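You operate a simulated robot arm through the tools that you are given. There is no shell and no other tool. Be economical: measure what you need, move in short steps, check, and stop when the job is done.

Carry out the task below with a simulated two-armed robot. There is one attempt and no reset: what you move stays moved.

Task
Pick up the breakfast card with one hand, pass it to the other hand and put it on the top by the dishwasher. Set down upright: breakfast card.

The check looks at the end state, three seconds after you hand in, the way a careful person would. Anything else that was tipped, shoved, dropped, spilled or broken makes it a failure.

Robot
Two 7-joint arms with two-finger parallel grippers on one trunk, on a base that drives. Base frame: it is fixed to the floor where the robot stands at the start and does not move with it; the origin is under the middle of the robot, x ahead of it, y to its left, z up; the surface under the hand at the start is at about z = 910. Units: mm, degrees, N and s.
The left shoulder is at the start at [50, 168, 1157], the right one opposite. With the tool pointing down near the work surface each hand reaches from about 220 to 660 mm from the robot's upright axis, wherever it stands, measured 20 degrees to its own side. Places, roughly: top by the dishwasher [-900, -1000, 900]. Payload 1.57 kg a hand.
The TCP of each hand is the grasp point between the finger pads, 30 mm short of the fingertips. In the tool frame z runs along the fingers and y along their closing line. The gripper opens to 80 mm. The fingers are 17 mm wide and 12 mm thick; the gripper's body (40 by 82 mm) begins 80 mm behind the TCP.
Orientation is told as [roll, pitch, yaw] about the base's x, y, z axes, in that order, counted from this pose: with the fingers straight down and closing along the base's y, the tool's x points along the base's -x, its y along +y and its z along -z.

Tools
- The arms move only by the tool nudge_tool. It takes "left_plan", "right_plan" or both (then of equal length, played together; a hand with none holds still); each is a list of rows, each an object of numbers (a shift or turn left out is 0, a gripper value left out holds the last): "dx", "dy", "dz": the shift along the tool's x, y, z in m; "ax", "ay", "az": the turn, a rotation vector about the tool's x, y, z in degrees; "gripper": the opening, from 0 (shut) to 1 (fully open). In form: [{"dx": .., "dy": .., "dz": .., "ax": .., "ay": .., "az": .., "gripper": ..}, ...]. A call has 1 to 20 rows; each row shifts and turns the commanded pose from where the row before left it, along the tool's axes as they then stand. A row lasts 0.2 s, in which the tool goes at most 50 mm and 8.6 degrees; a call with a longer step from one row to the next is refused whole, and so is a gripper value outside its range. Where a pose cannot be reached the arm comes as near as it can. A force on the tool above 40 N (or 10 N above the force at the start of the call, whichever is more), or a blocked arm, ends the call early, and 0.2 s more pass. Each finger travels about 45 mm/s and halts on what it meets, pressing with about 32 N; the grip force reading is that of the motor and also rises with nothing between the fingers. The clock runs only during rows and for 0.2 s after the last one: add rows that do not move to give the fingers time. The reply holds the time, the measured pose of the TCP, the force on the tool along the base axes, the opening and the grip force, in the units named above and with some noise, with the torque about the TCP (base axes, N m) and any sound that the robot's microphone picked up.
- Cameras (640 x 400 px; columns grow to the right, rows downward): "scene" is now at [125.9, -27.7, 1377.4]; the picture's right is [-0.30, -0.95, 0.00], its down [-0.46, 0.15, -0.87] and it looks along [0.83, -0.26, -0.48] (base axes); focal length 252 px, centre (320, 200). "left" rides on the left gripper at [72, 7, -122] in its tool frame; the picture's right is [-0.09, 1.00, 0.00], its down [-0.84, -0.08, -0.54] and it looks along [-0.54, -0.05, 0.84] (tool axes); focal length 238 px, centre (320, 200). "right" rides on the right gripper at [72, -7, -122] in its tool frame; the picture's right is [0.09, 1.00, 0.00], its down [-0.84, 0.08, -0.54] and it looks along [-0.54, 0.05, 0.84] (tool axes); focal length 238 px, centre (320, 200). There is no depth. A picture from a camera that has moved, and an enlarged one, comes with that camera's place and axes in the base frame and with its lens.
- capture(camera): a new picture of that camera. It takes no simulated time.
- slide_trunk(by): slides the trunk up (or, below 0, down) by that many mm; the arms and the scene camera ride with it, the base frame stays. It gives what a move gives, with no picture.
- steer(legs): drives the robot by 1 to 6 legs, each [ahead, left, turn to the left] in mm, mm and degrees, along the robot's own axes; the way and the turn of a leg run together, so that a leg with both is an arc; at most 1500 mm and 180 degrees a leg. The arms and the cameras ride along, it lands a little off, and it stops where it bumps. It gives what a move gives.
- pan_tilt(pan, tilt): turns the head with the scene camera to pan (to the left, within 80 degrees either way) and tilt (down, from -29 to 69), counted from straight ahead of the robot. It gives what a move gives.
- enlarge(camera, box): a new picture of the part [left, top, right, bottom] of that camera's present view, enlarged. It takes no simulated time.
- hand_in(): hands the job in; it is judged then, once.

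Go step by step. Nothing tells you exact positions but the pictures and the camera data: compare them with the known pose of the tool, close in by small moves and look again before you grip or let go. The budget is 120 turns and 108 pictures, counting those below and the enlarged ones. Unless the task says otherwise, let go and move clear before handing in, and close with one line.

The tools are called after "Call:" as name(argument=value, ...) on one line, values as JSON. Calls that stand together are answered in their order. nudge_tool: Moves the arms, as the interface text tells. Its arguments: {"type":"object","properties":{"left_plan":{"type":"array"},"right_plan":{"type":"array"}},"required":[]} The other tools are called the same way: slide_trunk (by) slides the trunk up or down; steer (legs) drives the base; pan_tilt (pan, tilt) turns the head that bears the scene camera; capture (camera) takes a picture; enlarge (camera, box) takes an enlarged picture of a part of a camera's view; hand_in () hands the job in.

At the start:

```text
time_s: 0.0
left_ee_pos: [479.9, 12.6, 1125.9]
left_tcp_rot: [0.0, 0.0, 0.1]
left_contact_force: [0.8, -0.3, 0.2]
left_torque: [0.0, 0.03, 0.02]
left_width: 79.8
left_finger_force: 0.0
right_ee_pos: [439.3, -394.2, 1217.6]
right_tcp_rot: [-0.1, 0.0, 0.1]
right_contact_force: [-0.4, -0.5, 0.3]
right_torque: [-0.04, 0.02, -0.02]
right_width: 79.6
right_finger_force: 0.0
trunk travel left (down, up): [-325.0, 118.0]
robot x, y, heading: [-0.1, 1.9, -0.1]
head pan, tilt: [-17.5, 29.0]
```

scene: 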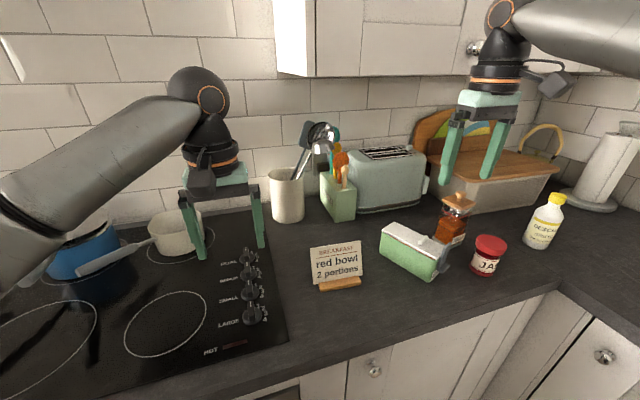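
right: 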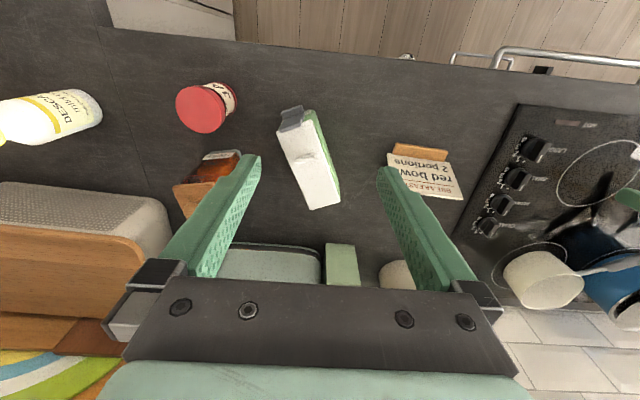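
left: 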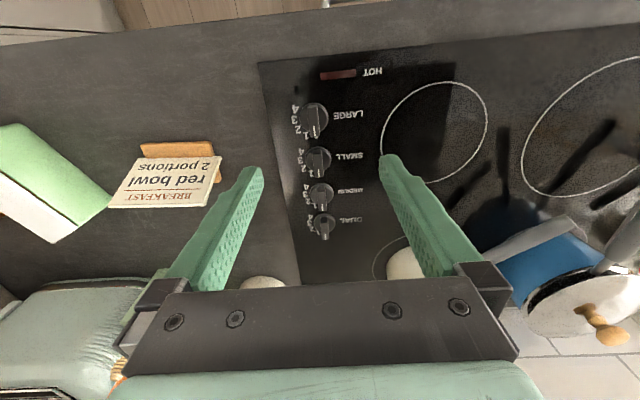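

The breakfast card stands in a small wooden foot at about [520, -200, 910], facing the robot. I'll look at it more closely.

Call:
enlarge(camera="scene", box=[280, 220, 400, 310])

Call:
enlarge(camera="right", box=[360, 120, 500, 220])

Call:
enlarge(camera="left", box=[80, 120, 260, 230])

```text
4.44 times, centred on (340, 265) of scene
camera zoom: at [125.9, -27.7, 1377.4], right [-0.3, -0.95, 0.0], down [-0.46, 0.15, -0.87], along [0.83, -0.26, -0.48], focal length 1118 px, centre (231, -89)
```

zoom: 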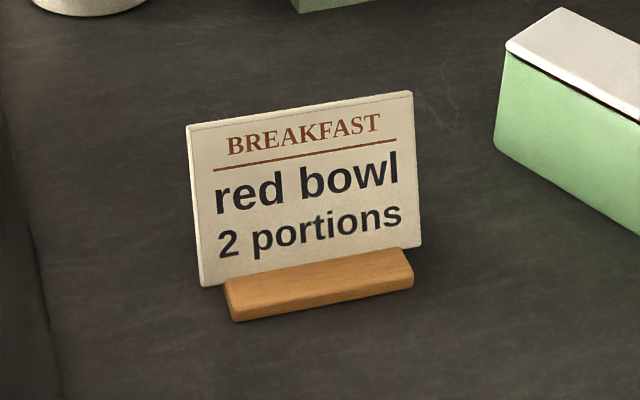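

```text
4.00 times, centred on (430, 170) of right
camera zoom: at [368.0, -400.8, 1339.8], right [-0.09, 1.0, 0.0], down [0.84, 0.08, 0.54], along [0.54, 0.05, -0.84], focal length 953 px, centre (-120, 320)
```

zoom: 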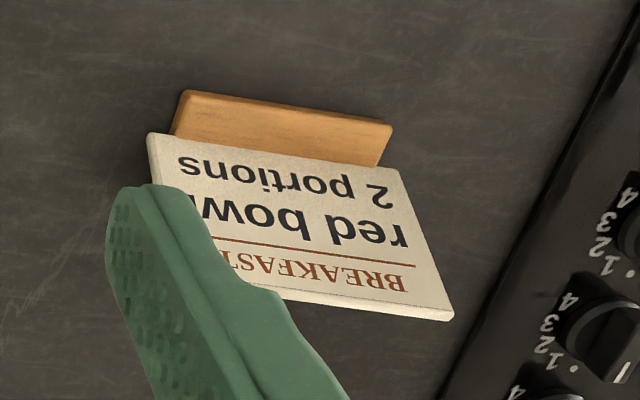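

```text
3.56 times, centred on (170, 175) of left
camera zoom: at [408.1, 19.5, 1249.5], right [0.09, 1.0, 0.0], down [0.84, -0.08, 0.54], along [0.54, -0.05, -0.84], focal length 848 px, centre (853, 289)
```

zoom: 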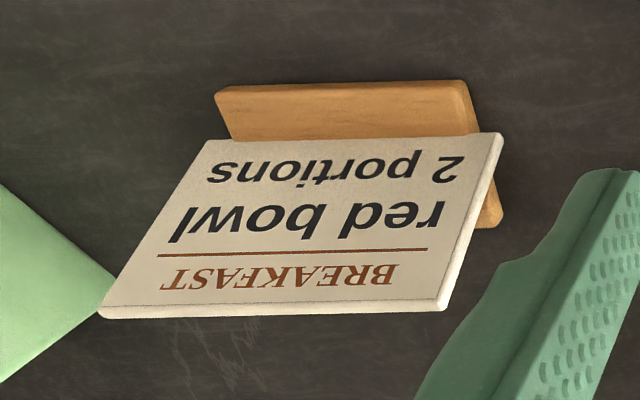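

The card is a plate about 124 mm wide and 4 mm thick. It leans back roughly 21°, with its top edge running from about (563,-140,1002) to (556,-264,1001) and its foot at z 910. Before picking a hand, I'll look toward the destination.

Call:
pan_tilt(pan=-80, tilt=25)

Call:
capture(camera="scene")

```text
time_s: 1.3
left_ee_pos: [479.5, 13.5, 1127.3]
left_tcp_rot: [-0.1, 0.0, 0.1]
left_contact_force: [0.3, 0.1, 0.6]
left_torque: [0.05, 0.0, 0.01]
left_width: 80.0
left_finger_force: 0.1
right_ee_pos: [438.0, -396.1, 1218.8]
right_tcp_rot: [0.0, -0.1, 0.1]
right_contact_force: [-0.6, -1.1, 1.0]
right_torque: [0.03, 0.02, -0.01]
right_width: 80.1
right_finger_force: 0.0
trunk travel left (down, up): [-325.0, 118.0]
robot x, y, heading: [-1.8, -1.2, 0.1]
head pan, tilt: [-80.0, 25.0]
```

```text
101 pictures are left
camera scene: at [55.2, -91.1, 1383.7], right [-0.98, -0.17, 0.0], down [-0.07, 0.42, -0.91], along [0.16, -0.89, -0.42], focal length 252 px, centre (320, 200)
```

scene: 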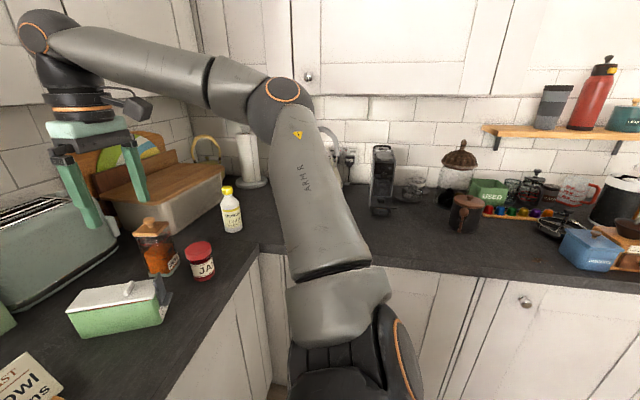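

The L-shaped counter continues on the right, so I'll take the card with the right hand and place it with the left. First I'm turning the right hand so it closes along the plate's normal: yaw about 87, leaned about 21° and tilted a little outward.

Call:
nudge_tool(right_plan=[{"az": -8}, {"az": -8}, {"az": -8}, {"az": -8}, {"az": -8}, {"az": -8}, {"az": -8}, {"az": -8}, {"az": -8}, {"az": -8}, {"az": -7}, {"ax": -7}, {"ax": -7}, {"ax": -7}, {"ay": -7}, {"ay": -8}, {}])

Call:
pan_tilt(pan=-15, tilt=30)

Call:
capture(camera="scene")

Call:
capture(camera="right")

```text
time_s: 4.9
left_ee_pos: [479.7, 13.4, 1128.7]
left_tcp_rot: [0.0, 0.0, 0.0]
left_contact_force: [-0.7, -0.3, 0.7]
left_torque: [-0.01, -0.03, -0.01]
left_width: 80.1
left_finger_force: 0.1
right_ee_pos: [417.5, -393.4, 1191.7]
right_tcp_rot: [21.6, -14.0, 81.6]
right_contact_force: [0.1, 1.0, -0.1]
right_torque: [0.01, -0.01, 0.01]
right_width: 80.1
right_finger_force: 0.1
right hand out of reach, approached as far as the arm can: row 14
trunk travel left (down, up): [-325.0, 118.0]
robot x, y, heading: [-4.2, 1.9, 0.1]
head pan, tilt: [-80.0, 25.0]
```

```text
time_s: 6.3
left_ee_pos: [479.8, 13.5, 1129.5]
left_tcp_rot: [0.0, 0.0, 0.1]
left_contact_force: [-0.7, 0.5, -0.1]
left_torque: [0.02, 0.01, 0.0]
left_width: 80.2
left_finger_force: 0.1
right_ee_pos: [416.6, -392.3, 1190.9]
right_tcp_rot: [21.5, -14.0, 81.5]
right_contact_force: [-0.8, 0.1, 0.4]
right_torque: [0.04, 0.0, 0.0]
right_width: 80.0
right_finger_force: 0.1
trunk travel left (down, up): [-325.0, 118.0]
robot x, y, heading: [-1.1, 2.9, 0.0]
head pan, tilt: [-15.0, 30.0]
```

```text
100 pictures are left
camera scene: at [126.5, -23.9, 1375.8], right [-0.26, -0.97, 0.0], down [-0.48, 0.13, -0.87], along [0.84, -0.22, -0.5], focal length 252 px, centre (320, 200)
```

scene: 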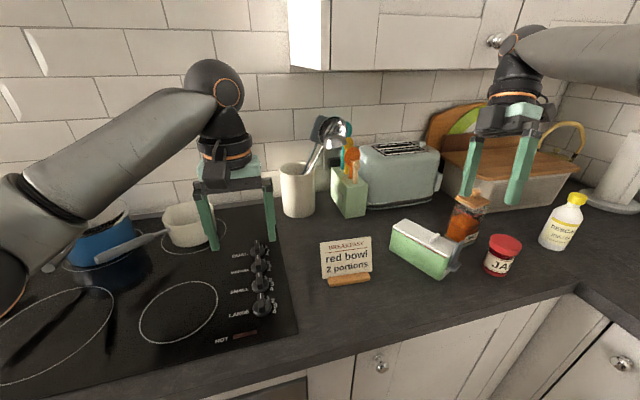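

```text
99 pictures are left
camera right: at [454.2, -495.5, 1281.3], right [-0.94, -0.04, 0.33], down [0.23, 0.66, 0.72], along [-0.25, 0.75, -0.61], focal length 238 px, centre (320, 200)
```

right: 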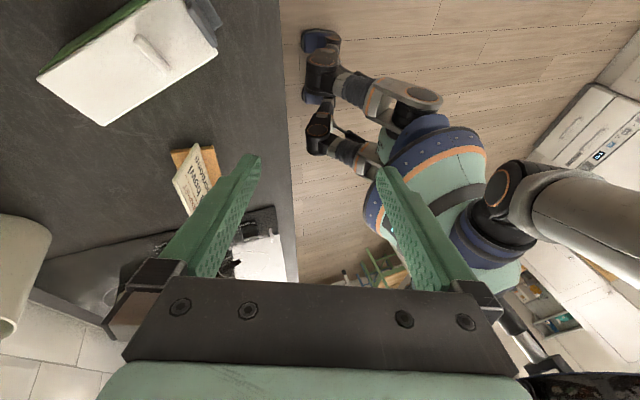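

The hand's axes already match the plate within about 1°. I'm moving to a pre-grasp 100 mm back along the tool axis from the grip point (549,-240,981).

Call:
nudge_tool(right_plan=[{"dx": -0.0189, "dy": -0.0317, "dz": 0.0147}, {"dx": -0.0189, "dy": -0.0317, "dz": 0.0147}, {"dx": -0.0189, "dy": -0.0317, "dz": 0.0147}, {"dx": -0.0189, "dy": -0.0317, "dz": 0.0147}, {"dx": -0.0189, "dy": -0.0317, "dz": 0.0147}, {"dx": -0.0189, "dy": -0.0317, "dz": 0.0147}, {}, {}])

Call:
capture(camera="right")

Call:
capture(camera="scene")

```text
time_s: 8.1
left_ee_pos: [480.0, 12.9, 1128.3]
left_tcp_rot: [-0.1, -0.1, 0.1]
left_contact_force: [0.5, 0.1, 0.7]
left_torque: [-0.01, -0.03, 0.02]
left_width: 80.0
left_finger_force: 0.0
right_ee_pos: [499.6, -277.7, 1064.7]
right_tcp_rot: [21.6, -14.0, 81.5]
right_contact_force: [0.4, 0.0, 0.4]
right_torque: [-0.01, -0.01, -0.03]
right_width: 80.0
right_finger_force: 0.1
right hand out of reach, approached as far as the arm can: row 3, 4, 5, 6
trunk travel left (down, up): [-325.0, 118.0]
robot x, y, heading: [1.1, 3.7, -0.0]
head pan, tilt: [-15.0, 30.0]
```

```text
98 pictures are left
camera right: at [538.0, -379.8, 1154.2], right [-0.94, -0.04, 0.33], down [0.23, 0.66, 0.72], along [-0.25, 0.75, -0.61], focal length 238 px, centre (320, 200)
```

right: 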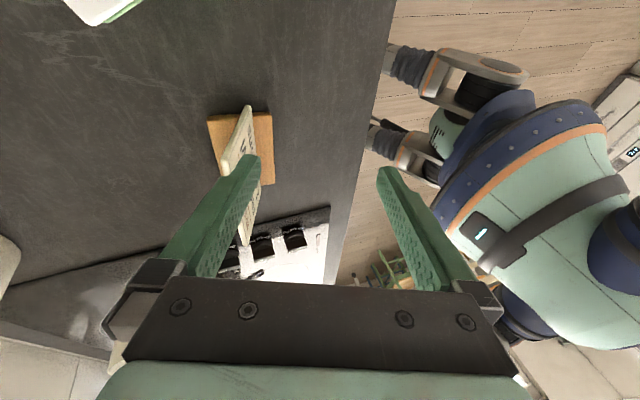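

```text
97 pictures are left
camera scene: at [126.5, -23.8, 1375.8], right [-0.26, -0.97, 0.0], down [-0.48, 0.13, -0.87], along [0.84, -0.22, -0.5], focal length 252 px, centre (320, 200)
```

scene: 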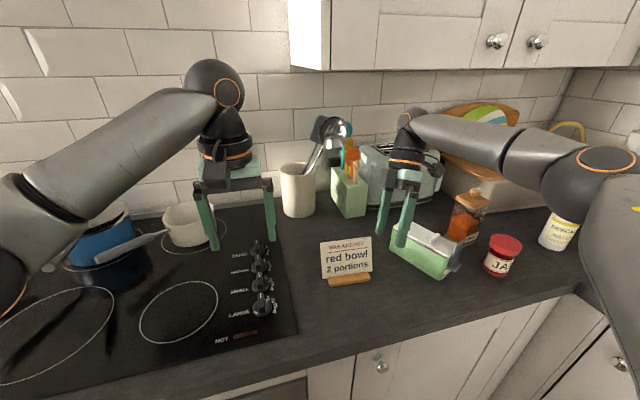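

The right arm is about 80 mm short of reach in x. There is still floor between the robot and the counter, so I'll drive ahead a little, with the hand passing above the card top.

Call:
steer(legs=[[90, 0, 0]])

Call:
capture(camera="right")

Call:
capture(camera="scene")

```text
time_s: 9.3
left_ee_pos: [565.0, 13.8, 1127.6]
left_tcp_rot: [0.0, 0.2, 0.3]
left_contact_force: [-0.2, 0.8, -0.4]
left_torque: [0.06, -0.03, -0.02]
left_width: 79.9
left_finger_force: 0.1
right_ee_pos: [586.4, -277.8, 1064.3]
right_tcp_rot: [21.5, -14.0, 81.8]
right_contact_force: [-0.2, -0.7, 0.1]
right_torque: [-0.01, -0.04, 0.01]
right_width: 80.1
right_finger_force: 0.0
trunk travel left (down, up): [-325.0, 118.0]
robot x, y, heading: [85.3, -1.4, 0.3]
head pan, tilt: [-15.0, 30.0]
stopped in leg 1: the robot was blocked; the commanded pose is now the measured one
```

```text
96 pictures are left
camera right: at [624.1, -379.0, 1154.5], right [-0.94, -0.04, 0.33], down [0.22, 0.66, 0.72], along [-0.25, 0.75, -0.61], focal length 238 px, centre (320, 200)
```

right: 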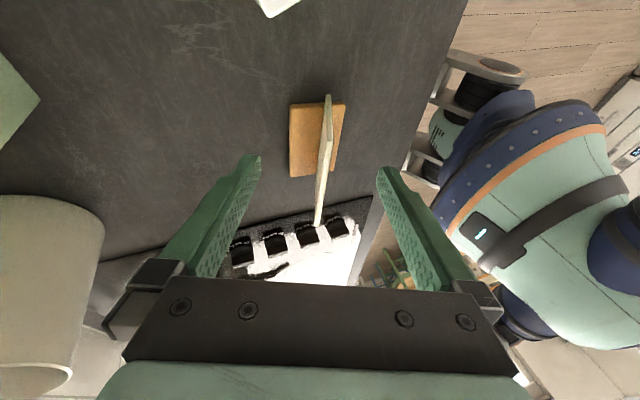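

```text
95 pictures are left
camera scene: at [211.1, -24.6, 1375.9], right [-0.26, -0.97, 0.0], down [-0.48, 0.13, -0.87], along [0.84, -0.22, -0.5], focal length 252 px, centre (320, 200)
```

scene: 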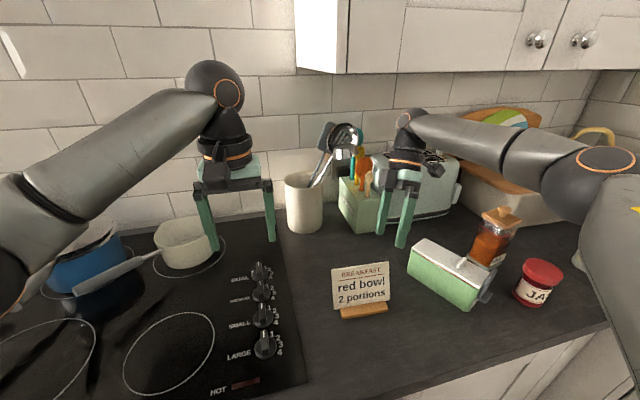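

My card estimate projects onto this picture to within a pixel. I'm aligning sideways and advancing half the way.

Call:
nudge_tool(right_plan=[{"dx": -0.0107, "dy": 0.0072}, {"dz": 0.025}, {"dz": 0.025}, {"dz": 0.02}, {}, {}])

Call:
capture(camera="right")

Call:
enlarge(camera="scene", box=[300, 180, 460, 340])

```text
time_s: 10.8
left_ee_pos: [566.2, 14.1, 1127.9]
left_tcp_rot: [0.0, 0.0, 0.5]
left_contact_force: [0.6, 1.0, 0.7]
left_torque: [0.01, 0.0, 0.0]
left_width: 80.2
left_finger_force: 0.1
right_ee_pos: [560.0, -246.7, 1006.8]
right_tcp_rot: [21.5, -14.0, 81.7]
right_contact_force: [0.1, -0.3, 0.5]
right_torque: [0.0, -0.02, 0.0]
right_width: 80.1
right_finger_force: 0.0
trunk travel left (down, up): [-325.0, 118.0]
robot x, y, heading: [88.8, 1.8, 0.3]
head pan, tilt: [-15.0, 30.0]
```

```text
94 pictures are left
camera right: at [596.6, -349.5, 1096.5], right [-0.94, -0.04, 0.33], down [0.23, 0.66, 0.72], along [-0.25, 0.75, -0.61], focal length 238 px, centre (320, 200)
```

right: 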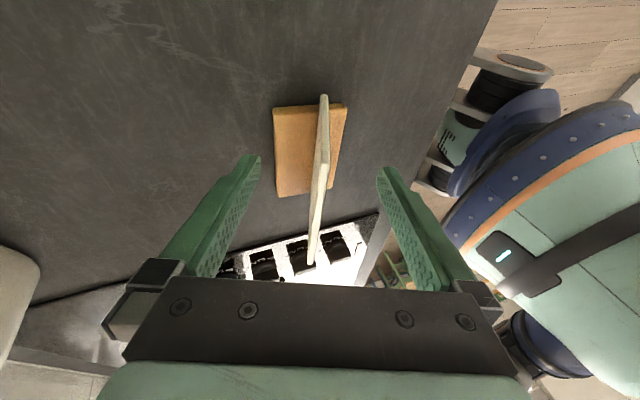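

```text
2.50 times, centred on (380, 260) of scene
camera zoom: at [212.2, -24.6, 1375.8], right [-0.26, -0.97, 0.0], down [-0.48, 0.13, -0.87], along [0.84, -0.22, -0.5], focal length 629 px, centre (170, 50)
```

zoom: 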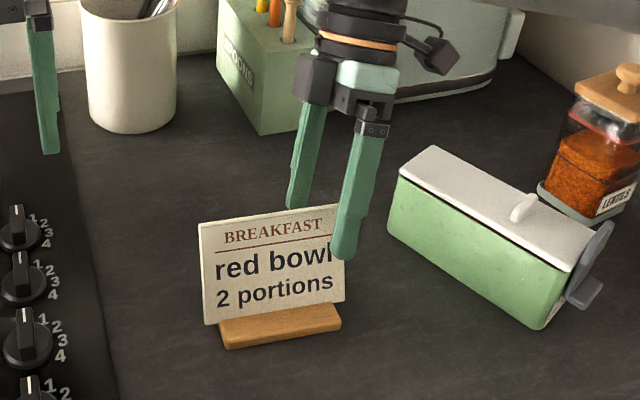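

The fingers straddle the plate. I'm advancing the last 29 mm and closing partly to check the centring.

Call:
nudge_tool(right_plan=[{"dx": 0.0014, "dy": 0.0014, "dz": 0.0145}, {"dz": 0.0145}, {}, {"gripper": 0.2}, {}, {}, {}, {}])

Call:
capture(camera="right")

Call:
enlarge(camera="scene", box=[300, 200, 440, 340])

```text
time_s: 12.6
left_ee_pos: [565.5, 15.5, 1127.6]
left_tcp_rot: [0.0, 0.1, 0.4]
left_contact_force: [-0.5, 0.4, -0.6]
left_torque: [-0.01, 0.02, -0.04]
left_width: 79.9
left_finger_force: 0.0
right_ee_pos: [548.2, -240.8, 979.6]
right_tcp_rot: [21.5, -14.0, 81.8]
right_contact_force: [-0.8, 0.7, -0.8]
right_torque: [0.0, -0.01, -0.02]
right_width: 15.8
right_finger_force: 0.0
trunk travel left (down, up): [-325.0, 118.0]
robot x, y, heading: [84.6, 0.5, 0.3]
head pan, tilt: [-15.0, 30.0]
```

```text
92 pictures are left
camera right: at [585.6, -343.2, 1069.4], right [-0.94, -0.04, 0.33], down [0.22, 0.66, 0.72], along [-0.25, 0.75, -0.61], focal length 238 px, centre (320, 200)
```

right: 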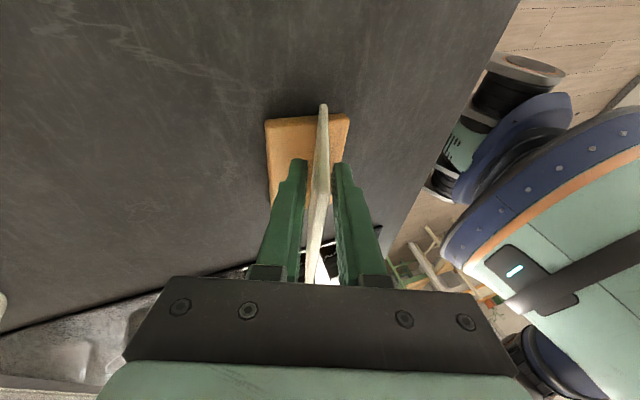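

```text
2.86 times, centred on (370, 270) of scene
camera zoom: at [212.2, -24.6, 1375.8], right [-0.26, -0.97, 0.0], down [-0.48, 0.13, -0.87], along [0.84, -0.22, -0.5], focal length 719 px, centre (177, 0)
```

zoom: 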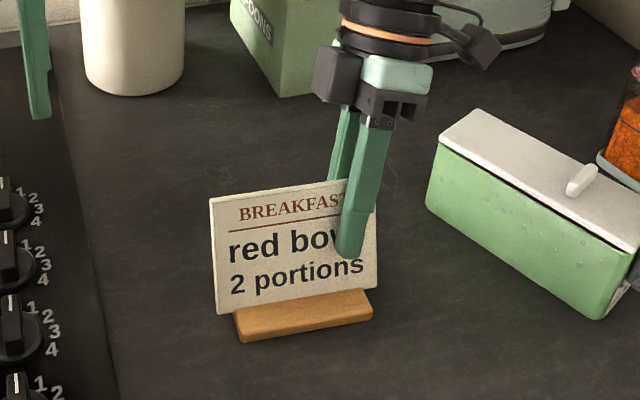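

The plate is centred between the pads. I'm closing fully, then lifting 20 mm.

Call:
nudge_tool(right_plan=[{"gripper": 0}, {}, {}, {}, {"dx": -0.0024, "dy": 0.0035, "dz": -0.009}, {"dx": -0.0024, "dy": 0.0035, "dz": -0.009}, {}])

Call:
enlarge(camera="scene", box=[300, 200, 440, 340])

```text
time_s: 14.2
left_ee_pos: [566.0, 13.6, 1126.6]
left_tcp_rot: [0.0, 0.1, 0.3]
left_contact_force: [0.1, 0.3, 0.3]
left_torque: [0.01, 0.04, 0.01]
left_width: 80.1
left_finger_force: 0.0
right_ee_pos: [548.9, -240.3, 998.4]
right_tcp_rot: [21.6, -14.0, 81.7]
right_contact_force: [0.0, -0.6, -0.4]
right_torque: [-0.03, -0.02, 0.0]
right_width: 5.6
right_finger_force: 25.4
trunk travel left (down, up): [-325.0, 118.0]
robot x, y, heading: [86.7, -0.2, 0.2]
head pan, tilt: [-15.0, 30.0]
```

```text
2.86 times, centred on (370, 270) of scene
camera zoom: at [212.3, -24.7, 1375.7], right [-0.26, -0.97, 0.0], down [-0.48, 0.13, -0.87], along [0.84, -0.22, -0.5], focal length 719 px, centre (177, 0)
```

zoom: 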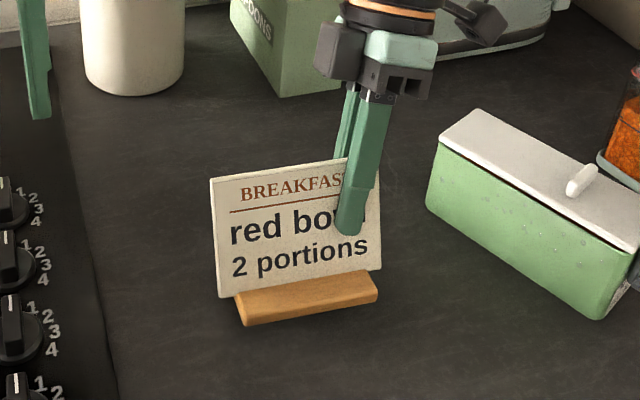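

The card and foot lift as one piece. I'm raising the card 130 mm more while the left hand backs off and turns to the mirrored grip orientation.

Call:
nudge_tool(right_plan=[{"dx": -0.0079, "dy": 0.0115, "dz": -0.0293}, {"dx": -0.0079, "dy": 0.0115, "dz": -0.0293}, {"dx": -0.0079, "dy": 0.0115, "dz": -0.0293}, {"dx": -0.0079, "dy": 0.0115, "dz": -0.0293}, {}, {}, {}, {}, {}, {}, {}, {}, {}, {}, {}, {}, {}, {}, {}, {}], left_plan=[{"dx": 0.03, "dy": 0.03, "dz": -0.02}, {"dx": 0.03, "dy": 0.03, "dz": -0.02}, {"dx": 0.03, "dy": 0.03, "dz": -0.02}, {"az": 7.75}, {"az": 7.75}, {"az": 7.75}, {"az": 7.75}, {"az": 7.75}, {"az": 7.75}, {"az": 7.75}, {"az": 7.75}, {"az": 7.75}, {"az": 7.75}, {"az": 7.75}, {"az": 7.75}, {"ax": 7}, {"ax": 7}, {"ax": 7}, {"ay": -7.5}, {"ay": -7.5}])

Call:
capture(camera="scene")

```text
time_s: 18.4
left_ee_pos: [476.6, 103.1, 1186.5]
left_tcp_rot: [-21.7, -14.2, -87.1]
left_contact_force: [-0.1, -0.3, -0.3]
left_torque: [0.06, -0.02, -0.01]
left_width: 80.0
left_finger_force: 0.1
right_ee_pos: [549.5, -239.7, 1128.0]
right_tcp_rot: [21.7, -14.0, 81.8]
right_contact_force: [0.6, -0.4, -1.2]
right_torque: [-0.02, 0.0, 0.0]
right_width: 5.7
right_finger_force: 25.9
trunk travel left (down, up): [-325.0, 118.0]
robot x, y, heading: [86.1, -0.5, 0.2]
head pan, tilt: [-15.0, 30.0]
```

```text
89 pictures are left
camera scene: at [212.4, -24.4, 1375.8], right [-0.26, -0.97, 0.0], down [-0.48, 0.13, -0.87], along [0.84, -0.22, -0.5], focal length 252 px, centre (320, 200)
```

scene: 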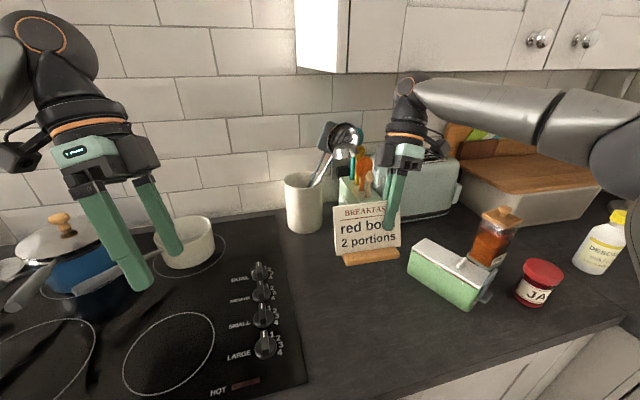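

The left orientation matches the plate normal. I'm bringing the card toward the middle, then the left hand to a pre-grasp 100 mm short of the card's left top.

Call:
nudge_tool(right_plan=[{"dx": -0.029, "dy": 0.0203, "dz": 0.0158}, {"dx": -0.029, "dy": 0.0203, "dz": 0.0158}, {"dx": -0.029, "dy": 0.0203, "dz": 0.0158}, {}, {}, {}, {}, {}, {}], left_plan=[{}, {}, {}, {"dx": -0.0372, "dy": 0.011, "dz": -0.0031}, {"dx": -0.0372, "dy": 0.011, "dz": -0.0031}, {"dx": -0.0372, "dy": 0.011, "dz": -0.0031}, {"dx": -0.0372, "dy": 0.011, "dz": -0.0031}, {}, {}])

Call:
capture(camera="scene")

Call:
capture(camera="left")

```text
time_s: 20.4
left_ee_pos: [527.0, -39.2, 1219.2]
left_tcp_rot: [-21.6, -14.1, -87.2]
left_contact_force: [0.9, -0.1, 0.3]
left_torque: [0.02, 0.0, 0.0]
left_width: 79.7
left_finger_force: 0.0
right_ee_pos: [488.3, -143.1, 1130.0]
right_tcp_rot: [21.6, -14.0, 81.7]
right_contact_force: [0.6, -0.2, -0.2]
right_torque: [-0.08, -0.02, -0.02]
right_width: 5.6
right_finger_force: 25.2
trunk travel left (down, up): [-325.0, 118.0]
robot x, y, heading: [86.3, 3.2, -0.1]
head pan, tilt: [-15.0, 30.0]
```

```text
88 pictures are left
camera scene: at [211.9, -25.0, 1375.8], right [-0.26, -0.97, 0.0], down [-0.48, 0.13, -0.87], along [0.84, -0.22, -0.5], focal length 252 px, centre (320, 200)
```

scene: 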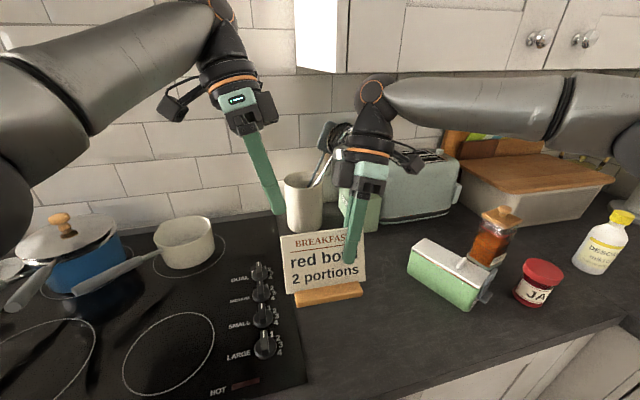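

```text
87 pictures are left
camera left: at [572.6, 59.3, 1308.7], right [0.93, -0.13, -0.34], down [0.16, -0.68, 0.72], along [-0.32, -0.72, -0.61], focal length 238 px, centre (320, 200)
```

left: 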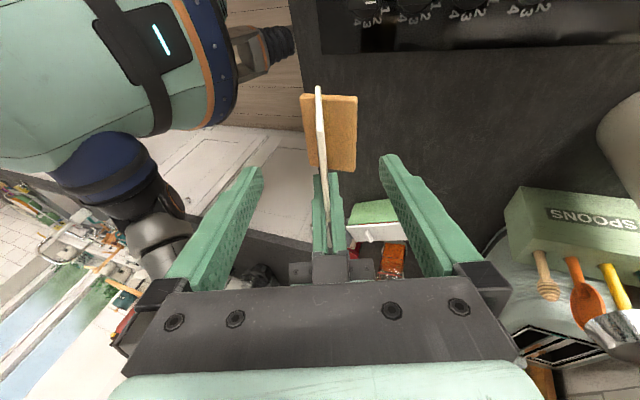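

The left hand is well lined up with the plate. Advancing 70 mm and checking.

Call:
nudge_tool(left_plan=[{"dx": -0.0033, "dz": 0.025}, {"dz": 0.025}, {"dz": 0.02}, {}, {}])

Call:
capture(camera="left")

Call:
capture(camera="scene")

```text
time_s: 21.6
left_ee_pos: [502.5, -58.9, 1154.7]
left_tcp_rot: [-21.9, -14.1, -86.9]
left_contact_force: [0.4, 0.4, 0.0]
left_torque: [0.01, 0.03, 0.0]
left_width: 80.0
left_finger_force: 0.0
right_ee_pos: [489.6, -143.7, 1130.1]
right_tcp_rot: [21.7, -14.0, 81.6]
right_contact_force: [0.2, -0.4, -1.3]
right_torque: [-0.05, -0.03, 0.02]
right_width: 5.6
right_finger_force: 26.0
trunk travel left (down, up): [-325.0, 118.0]
robot x, y, heading: [87.7, 2.6, 0.1]
head pan, tilt: [-15.0, 30.0]
```

```text
86 pictures are left
camera left: at [548.8, 39.9, 1244.8], right [0.93, -0.13, -0.34], down [0.16, -0.68, 0.72], along [-0.32, -0.73, -0.61], focal length 238 px, centre (320, 200)
```

left: 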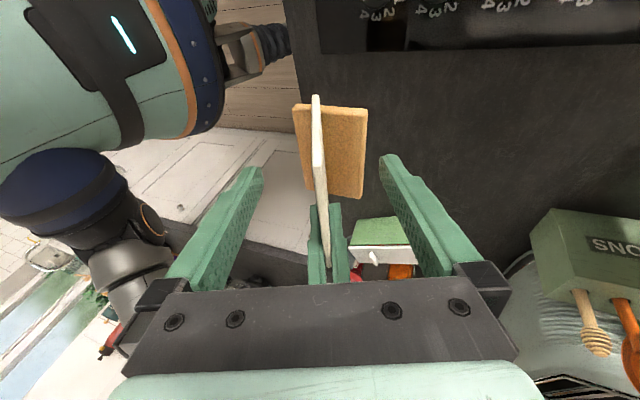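

```text
85 pictures are left
camera scene: at [212.3, -24.6, 1375.7], right [-0.26, -0.97, 0.0], down [-0.48, 0.13, -0.87], along [0.84, -0.22, -0.5], focal length 252 px, centre (320, 200)
```

scene: 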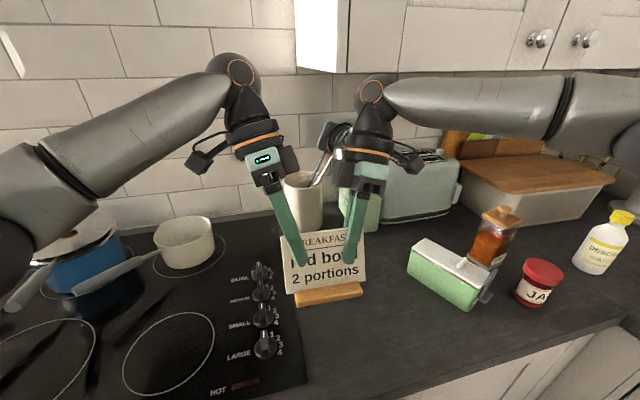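

Clearances look good. Advancing the last 29 mm and closing partway.

Call:
nudge_tool(left_plan=[{"dz": 0.0145}, {"dz": 0.0145}, {}, {"gripper": 0.2}, {}, {}, {}, {}])

Call:
capture(camera="left")

Call:
enlarge(camera="scene", box=[220, 130, 420, 310])

```text
time_s: 23.4
left_ee_pos: [494.0, -66.6, 1130.5]
left_tcp_rot: [-21.8, -13.9, -87.2]
left_contact_force: [-0.7, 0.9, 0.2]
left_torque: [-0.01, -0.01, 0.02]
left_width: 15.8
left_finger_force: 0.1
right_ee_pos: [489.4, -143.7, 1130.9]
right_tcp_rot: [21.7, -14.0, 81.7]
right_contact_force: [0.4, -0.1, -0.6]
right_torque: [-0.05, 0.01, -0.01]
right_width: 5.7
right_finger_force: 25.4
trunk travel left (down, up): [-325.0, 118.0]
robot x, y, heading: [85.2, -0.5, 0.2]
head pan, tilt: [-15.0, 30.0]
```

```text
84 pictures are left
camera left: at [539.2, 31.6, 1219.9], right [0.93, -0.13, -0.34], down [0.16, -0.68, 0.72], along [-0.32, -0.72, -0.61], focal length 238 px, centre (320, 200)
```

left: 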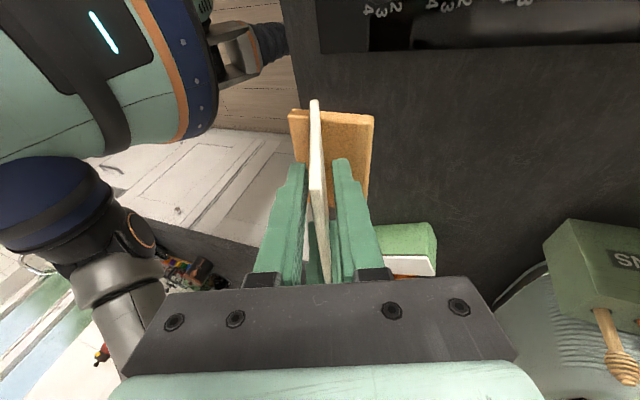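

```text
2.22 times, centred on (320, 220) of scene
camera zoom: at [212.2, -24.6, 1375.8], right [-0.26, -0.97, 0.0], down [-0.48, 0.13, -0.87], along [0.84, -0.22, -0.5], focal length 559 px, centre (320, 156)
```

zoom: 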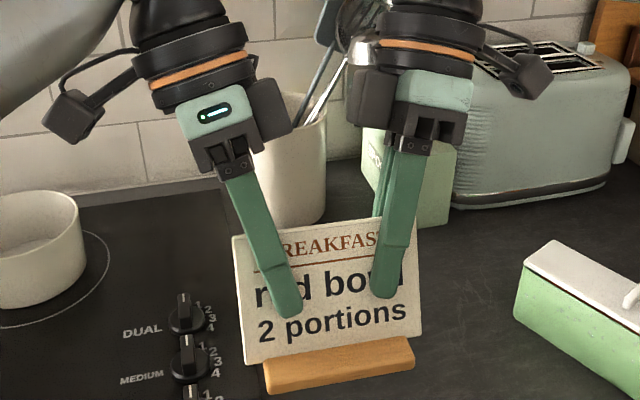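

The plate sits about 1.5 mm toward the front finger. I'm correcting that and closing the left gripper.

Call:
nudge_tool(left_plan=[{"dy": -0.0015}, {"gripper": 0}, {}, {}, {}, {}])

```text
time_s: 24.8
left_ee_pos: [491.8, -66.7, 1131.6]
left_tcp_rot: [-21.7, -14.0, -87.0]
left_contact_force: [4.1, -1.8, -0.6]
left_torque: [-0.02, -0.18, 0.17]
left_width: 5.6
left_finger_force: 25.4
right_ee_pos: [488.4, -143.8, 1130.9]
right_tcp_rot: [21.7, -14.0, 81.8]
right_contact_force: [-4.2, 1.4, 0.3]
right_torque: [0.1, 0.17, 0.18]
right_width: 5.6
right_finger_force: 25.4
trunk travel left (down, up): [-325.0, 118.0]
robot x, y, heading: [89.0, 0.7, 0.1]
head pan, tilt: [-15.0, 30.0]
```

Both hands hold the card with only small internal forces. I'm opening the right hand and backing it straight out along its tool axis.

Call:
nudge_tool(right_plan=[{"gripper": 0.5}, {}, {}, {}, {"dz": -0.02}, {"dz": -0.04}, {"dz": -0.04}, {"dz": -0.03}, {}])

Call:
capture(camera="scene")

Call:
capture(camera="left")

```text
time_s: 26.8
left_ee_pos: [490.8, -65.8, 1132.3]
left_tcp_rot: [-21.8, -14.0, -87.0]
left_contact_force: [0.2, -0.2, 0.1]
left_torque: [0.0, -0.02, 0.0]
left_width: 5.7
left_finger_force: 25.7
right_ee_pos: [503.7, -191.8, 1228.7]
right_tcp_rot: [21.5, -14.0, 81.7]
right_contact_force: [-0.5, 0.0, -0.5]
right_torque: [0.01, -0.01, -0.02]
right_width: 39.9
right_finger_force: 0.1
right hand out of reach, approached as far as the arm can: row 7, 8
trunk travel left (down, up): [-325.0, 118.0]
robot x, y, heading: [85.8, -3.3, 0.1]
head pan, tilt: [-15.0, 30.0]
```

```text
82 pictures are left
camera scene: at [212.1, -24.5, 1375.8], right [-0.26, -0.97, 0.0], down [-0.48, 0.13, -0.87], along [0.84, -0.22, -0.5], focal length 252 px, centre (320, 200)
```

scene: 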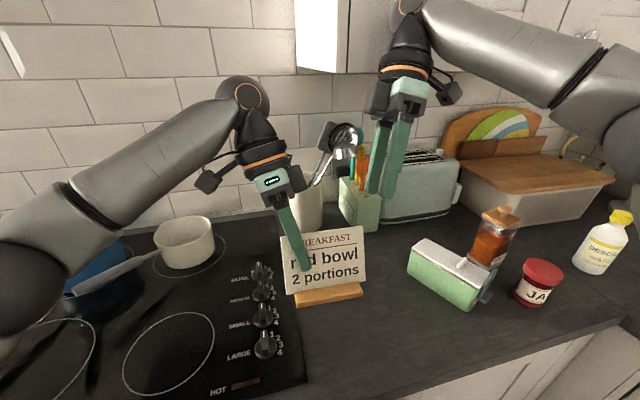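

```text
81 pictures are left
camera left: at [537.7, 32.3, 1220.9], right [0.93, -0.13, -0.34], down [0.16, -0.68, 0.72], along [-0.32, -0.72, -0.61], focal length 238 px, centre (320, 200)
```

left: 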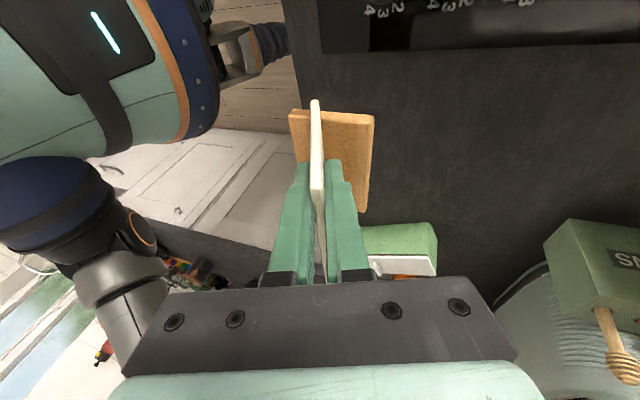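

The handover is done: the left hand holds the card. I'll tuck the right hand back, then reverse 400 mm away from the counter.

Call:
nudge_tool(right_plan=[{"dx": 0.025, "dy": 0.0232, "dz": 0.0025}, {"dx": 0.025, "dy": 0.0232, "dz": 0.0025}, {"dx": 0.025, "dy": 0.0232, "dz": 0.0025}, {"dx": 0.025, "dy": 0.0232, "dz": 0.0025}, {"dx": 0.025, "dy": 0.0232, "dz": 0.0025}, {}])

Call:
steer(legs=[[-400, 0, 0]])

Call:
pan_tilt(pan=-70, tilt=25)

Call:
capture(camera="scene")

```text
time_s: 28.1
left_ee_pos: [491.5, -67.2, 1130.9]
left_tcp_rot: [-21.7, -14.1, -87.1]
left_contact_force: [-0.1, -0.4, 0.4]
left_torque: [0.04, -0.01, 0.01]
left_width: 5.7
left_finger_force: 25.8
right_ee_pos: [373.1, -300.9, 1226.8]
right_tcp_rot: [21.7, -13.9, 81.8]
right_contact_force: [0.5, -0.3, -0.2]
right_torque: [0.04, 0.01, -0.03]
right_width: 40.0
right_finger_force: 0.1
trunk travel left (down, up): [-325.0, 118.0]
robot x, y, heading: [84.7, 0.8, 0.3]
head pan, tilt: [-15.0, 30.0]
```

```text
time_s: 30.6
left_ee_pos: [102.1, -68.7, 1131.1]
left_tcp_rot: [-21.8, -14.0, -87.1]
left_contact_force: [0.3, 1.0, -0.6]
left_torque: [0.06, -0.02, -0.01]
left_width: 5.6
left_finger_force: 25.8
right_ee_pos: [-16.3, -301.5, 1228.2]
right_tcp_rot: [21.6, -14.0, 81.6]
right_contact_force: [-0.4, -0.5, 0.1]
right_torque: [0.01, 0.01, 0.0]
right_width: 40.2
right_finger_force: 0.1
trunk travel left (down, up): [-325.0, 118.0]
robot x, y, heading: [-306.0, -4.0, 0.3]
head pan, tilt: [-15.0, 30.0]
```

```text
time_s: 31.8
left_ee_pos: [102.5, -68.5, 1129.9]
left_tcp_rot: [-21.8, -14.0, -87.2]
left_contact_force: [0.0, -0.3, 0.1]
left_torque: [0.06, 0.0, -0.03]
left_width: 5.5
left_finger_force: 25.8
right_ee_pos: [-16.6, -301.7, 1227.1]
right_tcp_rot: [21.7, -14.0, 81.6]
right_contact_force: [0.0, 1.0, -0.1]
right_torque: [-0.02, 0.01, 0.0]
right_width: 39.8
right_finger_force: 0.1
trunk travel left (down, up): [-325.0, 118.0]
robot x, y, heading: [-305.2, -0.9, 0.1]
head pan, tilt: [-70.0, 25.0]
```

```text
80 pictures are left
camera scene: at [-232.9, -89.3, 1383.7], right [-0.94, -0.34, 0.0], down [-0.15, 0.4, -0.91], along [0.31, -0.85, -0.42], focal length 252 px, centre (320, 200)
```

scene: 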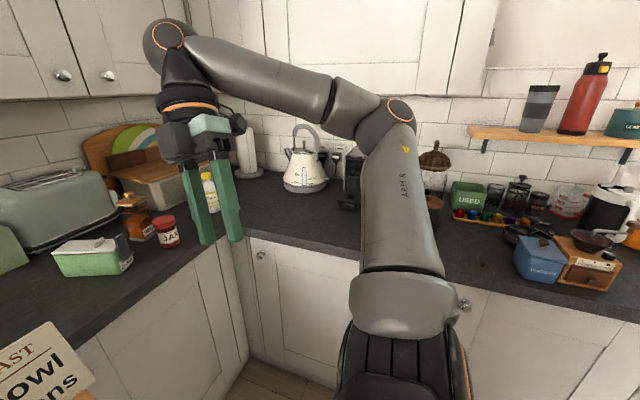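

There is space to turn. I'm turning right 90° to face the side counter and looking again.

Call:
steer(legs=[[0, 0, -90]])

Call:
pan_tilt(pan=-40, tilt=25)

Call:
capture(camera="scene")

```text
time_s: 36.0
left_ee_pos: [-366.8, -408.8, 1131.2]
left_tcp_rot: [-21.7, -14.0, -176.7]
left_contact_force: [-0.5, -0.3, 0.1]
left_torque: [-0.03, -0.03, -0.07]
left_width: 5.6
left_finger_force: 25.8
right_ee_pos: [-601.2, -292.1, 1227.3]
right_tcp_rot: [21.7, -14.0, -7.8]
right_contact_force: [0.1, 0.6, 0.2]
right_torque: [0.02, -0.06, 0.0]
right_width: 40.2
right_finger_force: 0.1
trunk travel left (down, up): [-325.0, 118.0]
robot x, y, heading: [-305.2, -6.2, -89.4]
head pan, tilt: [-70.0, 25.0]
```

```text
time_s: 37.0
left_ee_pos: [-366.3, -410.0, 1130.4]
left_tcp_rot: [-21.7, -14.0, -176.7]
left_contact_force: [0.2, -0.4, -0.7]
left_torque: [-0.03, -0.04, -0.01]
left_width: 5.8
left_finger_force: 25.2
right_ee_pos: [-602.0, -291.7, 1226.7]
right_tcp_rot: [21.6, -14.0, -7.9]
right_contact_force: [0.9, -0.8, 0.8]
right_torque: [0.02, 0.0, -0.02]
right_width: 40.2
right_finger_force: 0.0
trunk travel left (down, up): [-325.0, 118.0]
robot x, y, heading: [-300.1, 2.7, -89.4]
head pan, tilt: [-40.0, 25.0]
```

```text
79 pictures are left
camera scene: at [-362.9, -114.0, 1383.7], right [-0.77, 0.64, 0.0], down [0.27, 0.33, -0.91], along [-0.58, -0.7, -0.42], focal length 252 px, centre (320, 200)
```

scene: 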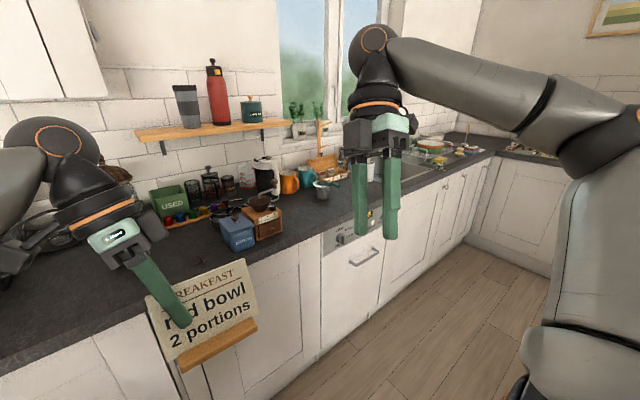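

The dishwasher spans about x -870 to -1245, with the target counter above its left end. I'm strafing right toward it.

Call:
steer(legs=[[0, -450, 0]])

Call:
pan_tilt(pan=-15, tilt=30)

Call:
capture(camera="scene")

```text
time_s: 41.5
left_ee_pos: [-814.5, -411.8, 1130.8]
left_tcp_rot: [-21.8, -14.1, -176.9]
left_contact_force: [0.2, -0.9, 0.2]
left_torque: [0.03, -0.04, -0.01]
left_width: 5.6
left_finger_force: 25.9
right_ee_pos: [-1049.6, -294.3, 1227.7]
right_tcp_rot: [21.7, -14.0, -8.1]
right_contact_force: [-0.4, 0.4, -0.7]
right_torque: [0.0, 0.05, 0.0]
right_width: 40.0
right_finger_force: 0.1
trunk travel left (down, up): [-325.0, 118.0]
robot x, y, heading: [-750.5, -7.3, -89.7]
head pan, tilt: [-40.0, 25.0]
```

```text
time_s: 42.4
left_ee_pos: [-814.0, -411.4, 1130.9]
left_tcp_rot: [-21.7, -14.1, -177.0]
left_contact_force: [-0.2, 0.1, 0.6]
left_torque: [-0.01, -0.01, -0.01]
left_width: 5.9
left_finger_force: 25.5
right_ee_pos: [-1048.8, -294.9, 1225.3]
right_tcp_rot: [21.7, -14.0, -8.1]
right_contact_force: [-0.4, 0.2, 0.6]
right_torque: [0.03, 0.0, 0.02]
right_width: 40.2
right_finger_force: 0.1
trunk travel left (down, up): [-325.0, 118.0]
robot x, y, heading: [-751.9, -7.6, -89.4]
head pan, tilt: [-15.0, 30.0]
```

```text
78 pictures are left
camera scene: at [-774.4, -134.1, 1375.8], right [-0.97, 0.25, 0.0], down [0.13, 0.48, -0.87], along [-0.22, -0.84, -0.5], focal length 252 px, centre (320, 200)
```

scene: 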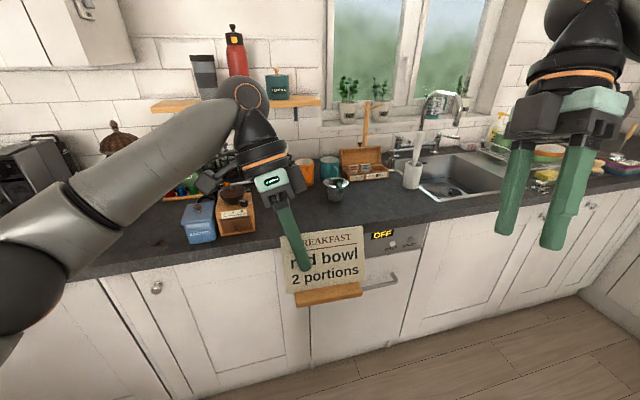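

The free spot is between the coffee mill (right side at about x -750) and the small pestle cup (about x -1005). I plan to put the card centre near (-918,-835). I'll strafe a bit further and drive in with the card held high.

Call:
steer(legs=[[0, -150, 0], [370, 0, 0]])

Call:
pan_tilt(pan=0, tilt=40)

Call:
capture(camera="scene")

Call:
capture(camera="left")

```text
time_s: 46.3
left_ee_pos: [-967.8, -780.9, 1129.5]
left_tcp_rot: [-21.8, -14.0, -177.4]
left_contact_force: [0.4, 0.3, -0.4]
left_torque: [0.02, -0.05, -0.04]
left_width: 5.7
left_finger_force: 25.1
right_ee_pos: [-1200.6, -661.1, 1227.0]
right_tcp_rot: [21.7, -14.0, -8.6]
right_contact_force: [1.1, 0.1, 0.0]
right_torque: [0.01, 0.01, 0.01]
right_width: 40.3
right_finger_force: 0.1
trunk travel left (down, up): [-325.0, 118.0]
robot x, y, heading: [-901.6, -375.1, -90.2]
head pan, tilt: [-15.0, 30.0]
```

```text
time_s: 47.0
left_ee_pos: [-969.4, -779.2, 1130.0]
left_tcp_rot: [-21.8, -14.0, -177.4]
left_contact_force: [0.0, 0.1, -0.3]
left_torque: [-0.01, -0.06, 0.0]
left_width: 5.6
left_finger_force: 25.5
right_ee_pos: [-1200.7, -659.8, 1228.4]
right_tcp_rot: [21.7, -14.0, -8.5]
right_contact_force: [0.6, -0.2, -0.6]
right_torque: [0.03, 0.03, 0.02]
right_width: 40.1
right_finger_force: 0.1
trunk travel left (down, up): [-325.0, 118.0]
robot x, y, heading: [-901.2, -372.0, -89.7]
head pan, tilt: [0.0, 40.0]
```

```text
77 pictures are left
camera scene: at [-901.9, -500.2, 1360.4], right [-1.0, 0.0, 0.0], down [0.0, 0.64, -0.77], along [0.0, -0.77, -0.64], focal length 252 px, centre (320, 200)
```

scene: 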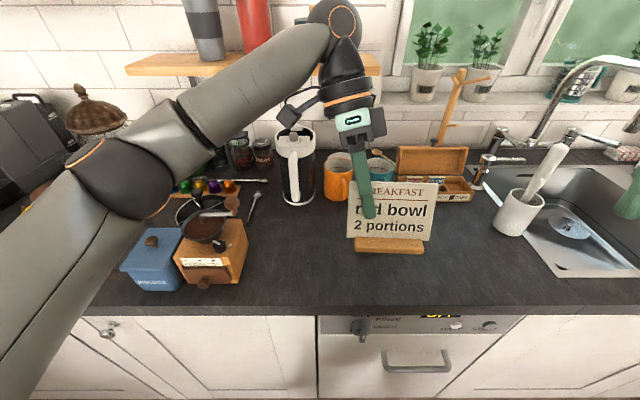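

```text
76 pictures are left
camera left: at [-869.5, -827.3, 1220.7], right [-0.14, -0.93, -0.34], down [-0.68, -0.16, 0.72], along [-0.72, 0.33, -0.61], focal length 238 px, centre (320, 200)
```

left: 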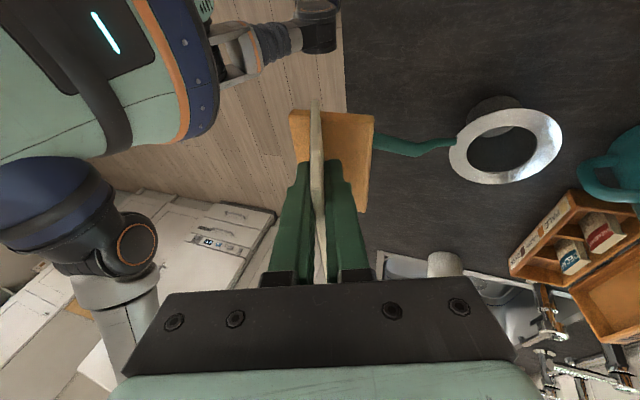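

There's a small pot with a green handle behind the card that I must avoid. I'm shifting the card 83 mm left at height to see the spot uncovered.

Call:
nudge_tool(left_plan=[{"dx": 0.0268, "dy": -0.0012, "dz": -0.0068}, {"dx": 0.0268, "dy": -0.0012, "dz": -0.0068}, {"dx": 0.0268, "dy": -0.0012, "dz": -0.0068}, {}])

Call:
capture(camera="scene")

Call:
capture(camera="left")

Call:
capture(camera="right")

```text
time_s: 48.0
left_ee_pos: [-884.7, -780.6, 1131.1]
left_tcp_rot: [-21.8, -14.0, -177.4]
left_contact_force: [0.0, 0.3, 0.6]
left_torque: [-0.02, -0.03, 0.02]
left_width: 5.9
left_finger_force: 25.9
right_ee_pos: [-1201.1, -660.0, 1227.0]
right_tcp_rot: [21.7, -14.0, -8.7]
right_contact_force: [-0.3, 0.6, 0.9]
right_torque: [0.02, 0.02, 0.0]
right_width: 39.9
right_finger_force: 0.1
trunk travel left (down, up): [-325.0, 118.0]
robot x, y, heading: [-900.7, -370.8, -90.3]
head pan, tilt: [0.0, 40.0]
```

```text
75 pictures are left
camera scene: at [-902.2, -500.2, 1360.4], right [-1.0, 0.0, 0.0], down [0.0, 0.64, -0.77], along [0.0, -0.77, -0.64], focal length 252 px, centre (320, 200)
```

scene: 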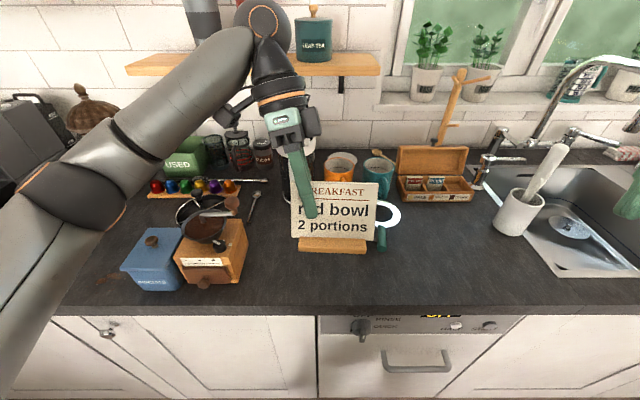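

```text
74 pictures are left
camera left: at [-786.1, -827.4, 1221.0], right [-0.14, -0.93, -0.34], down [-0.68, -0.16, 0.72], along [-0.72, 0.33, -0.61], focal length 238 px, centre (320, 200)
```

left: 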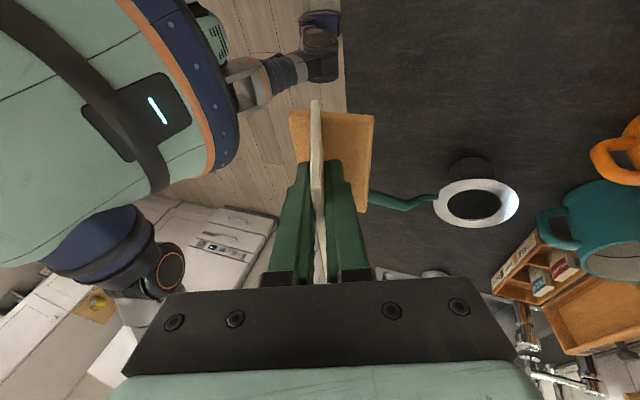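

```text
73 pictures are left
camera right: at [-1304.1, -696.1, 1317.0], right [-0.04, 0.94, 0.33], down [0.66, -0.23, 0.72], along [0.75, 0.25, -0.61], focal length 238 px, centre (320, 200)
```

right: 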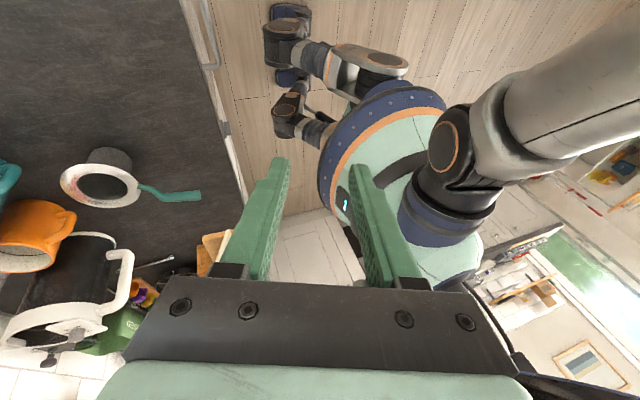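

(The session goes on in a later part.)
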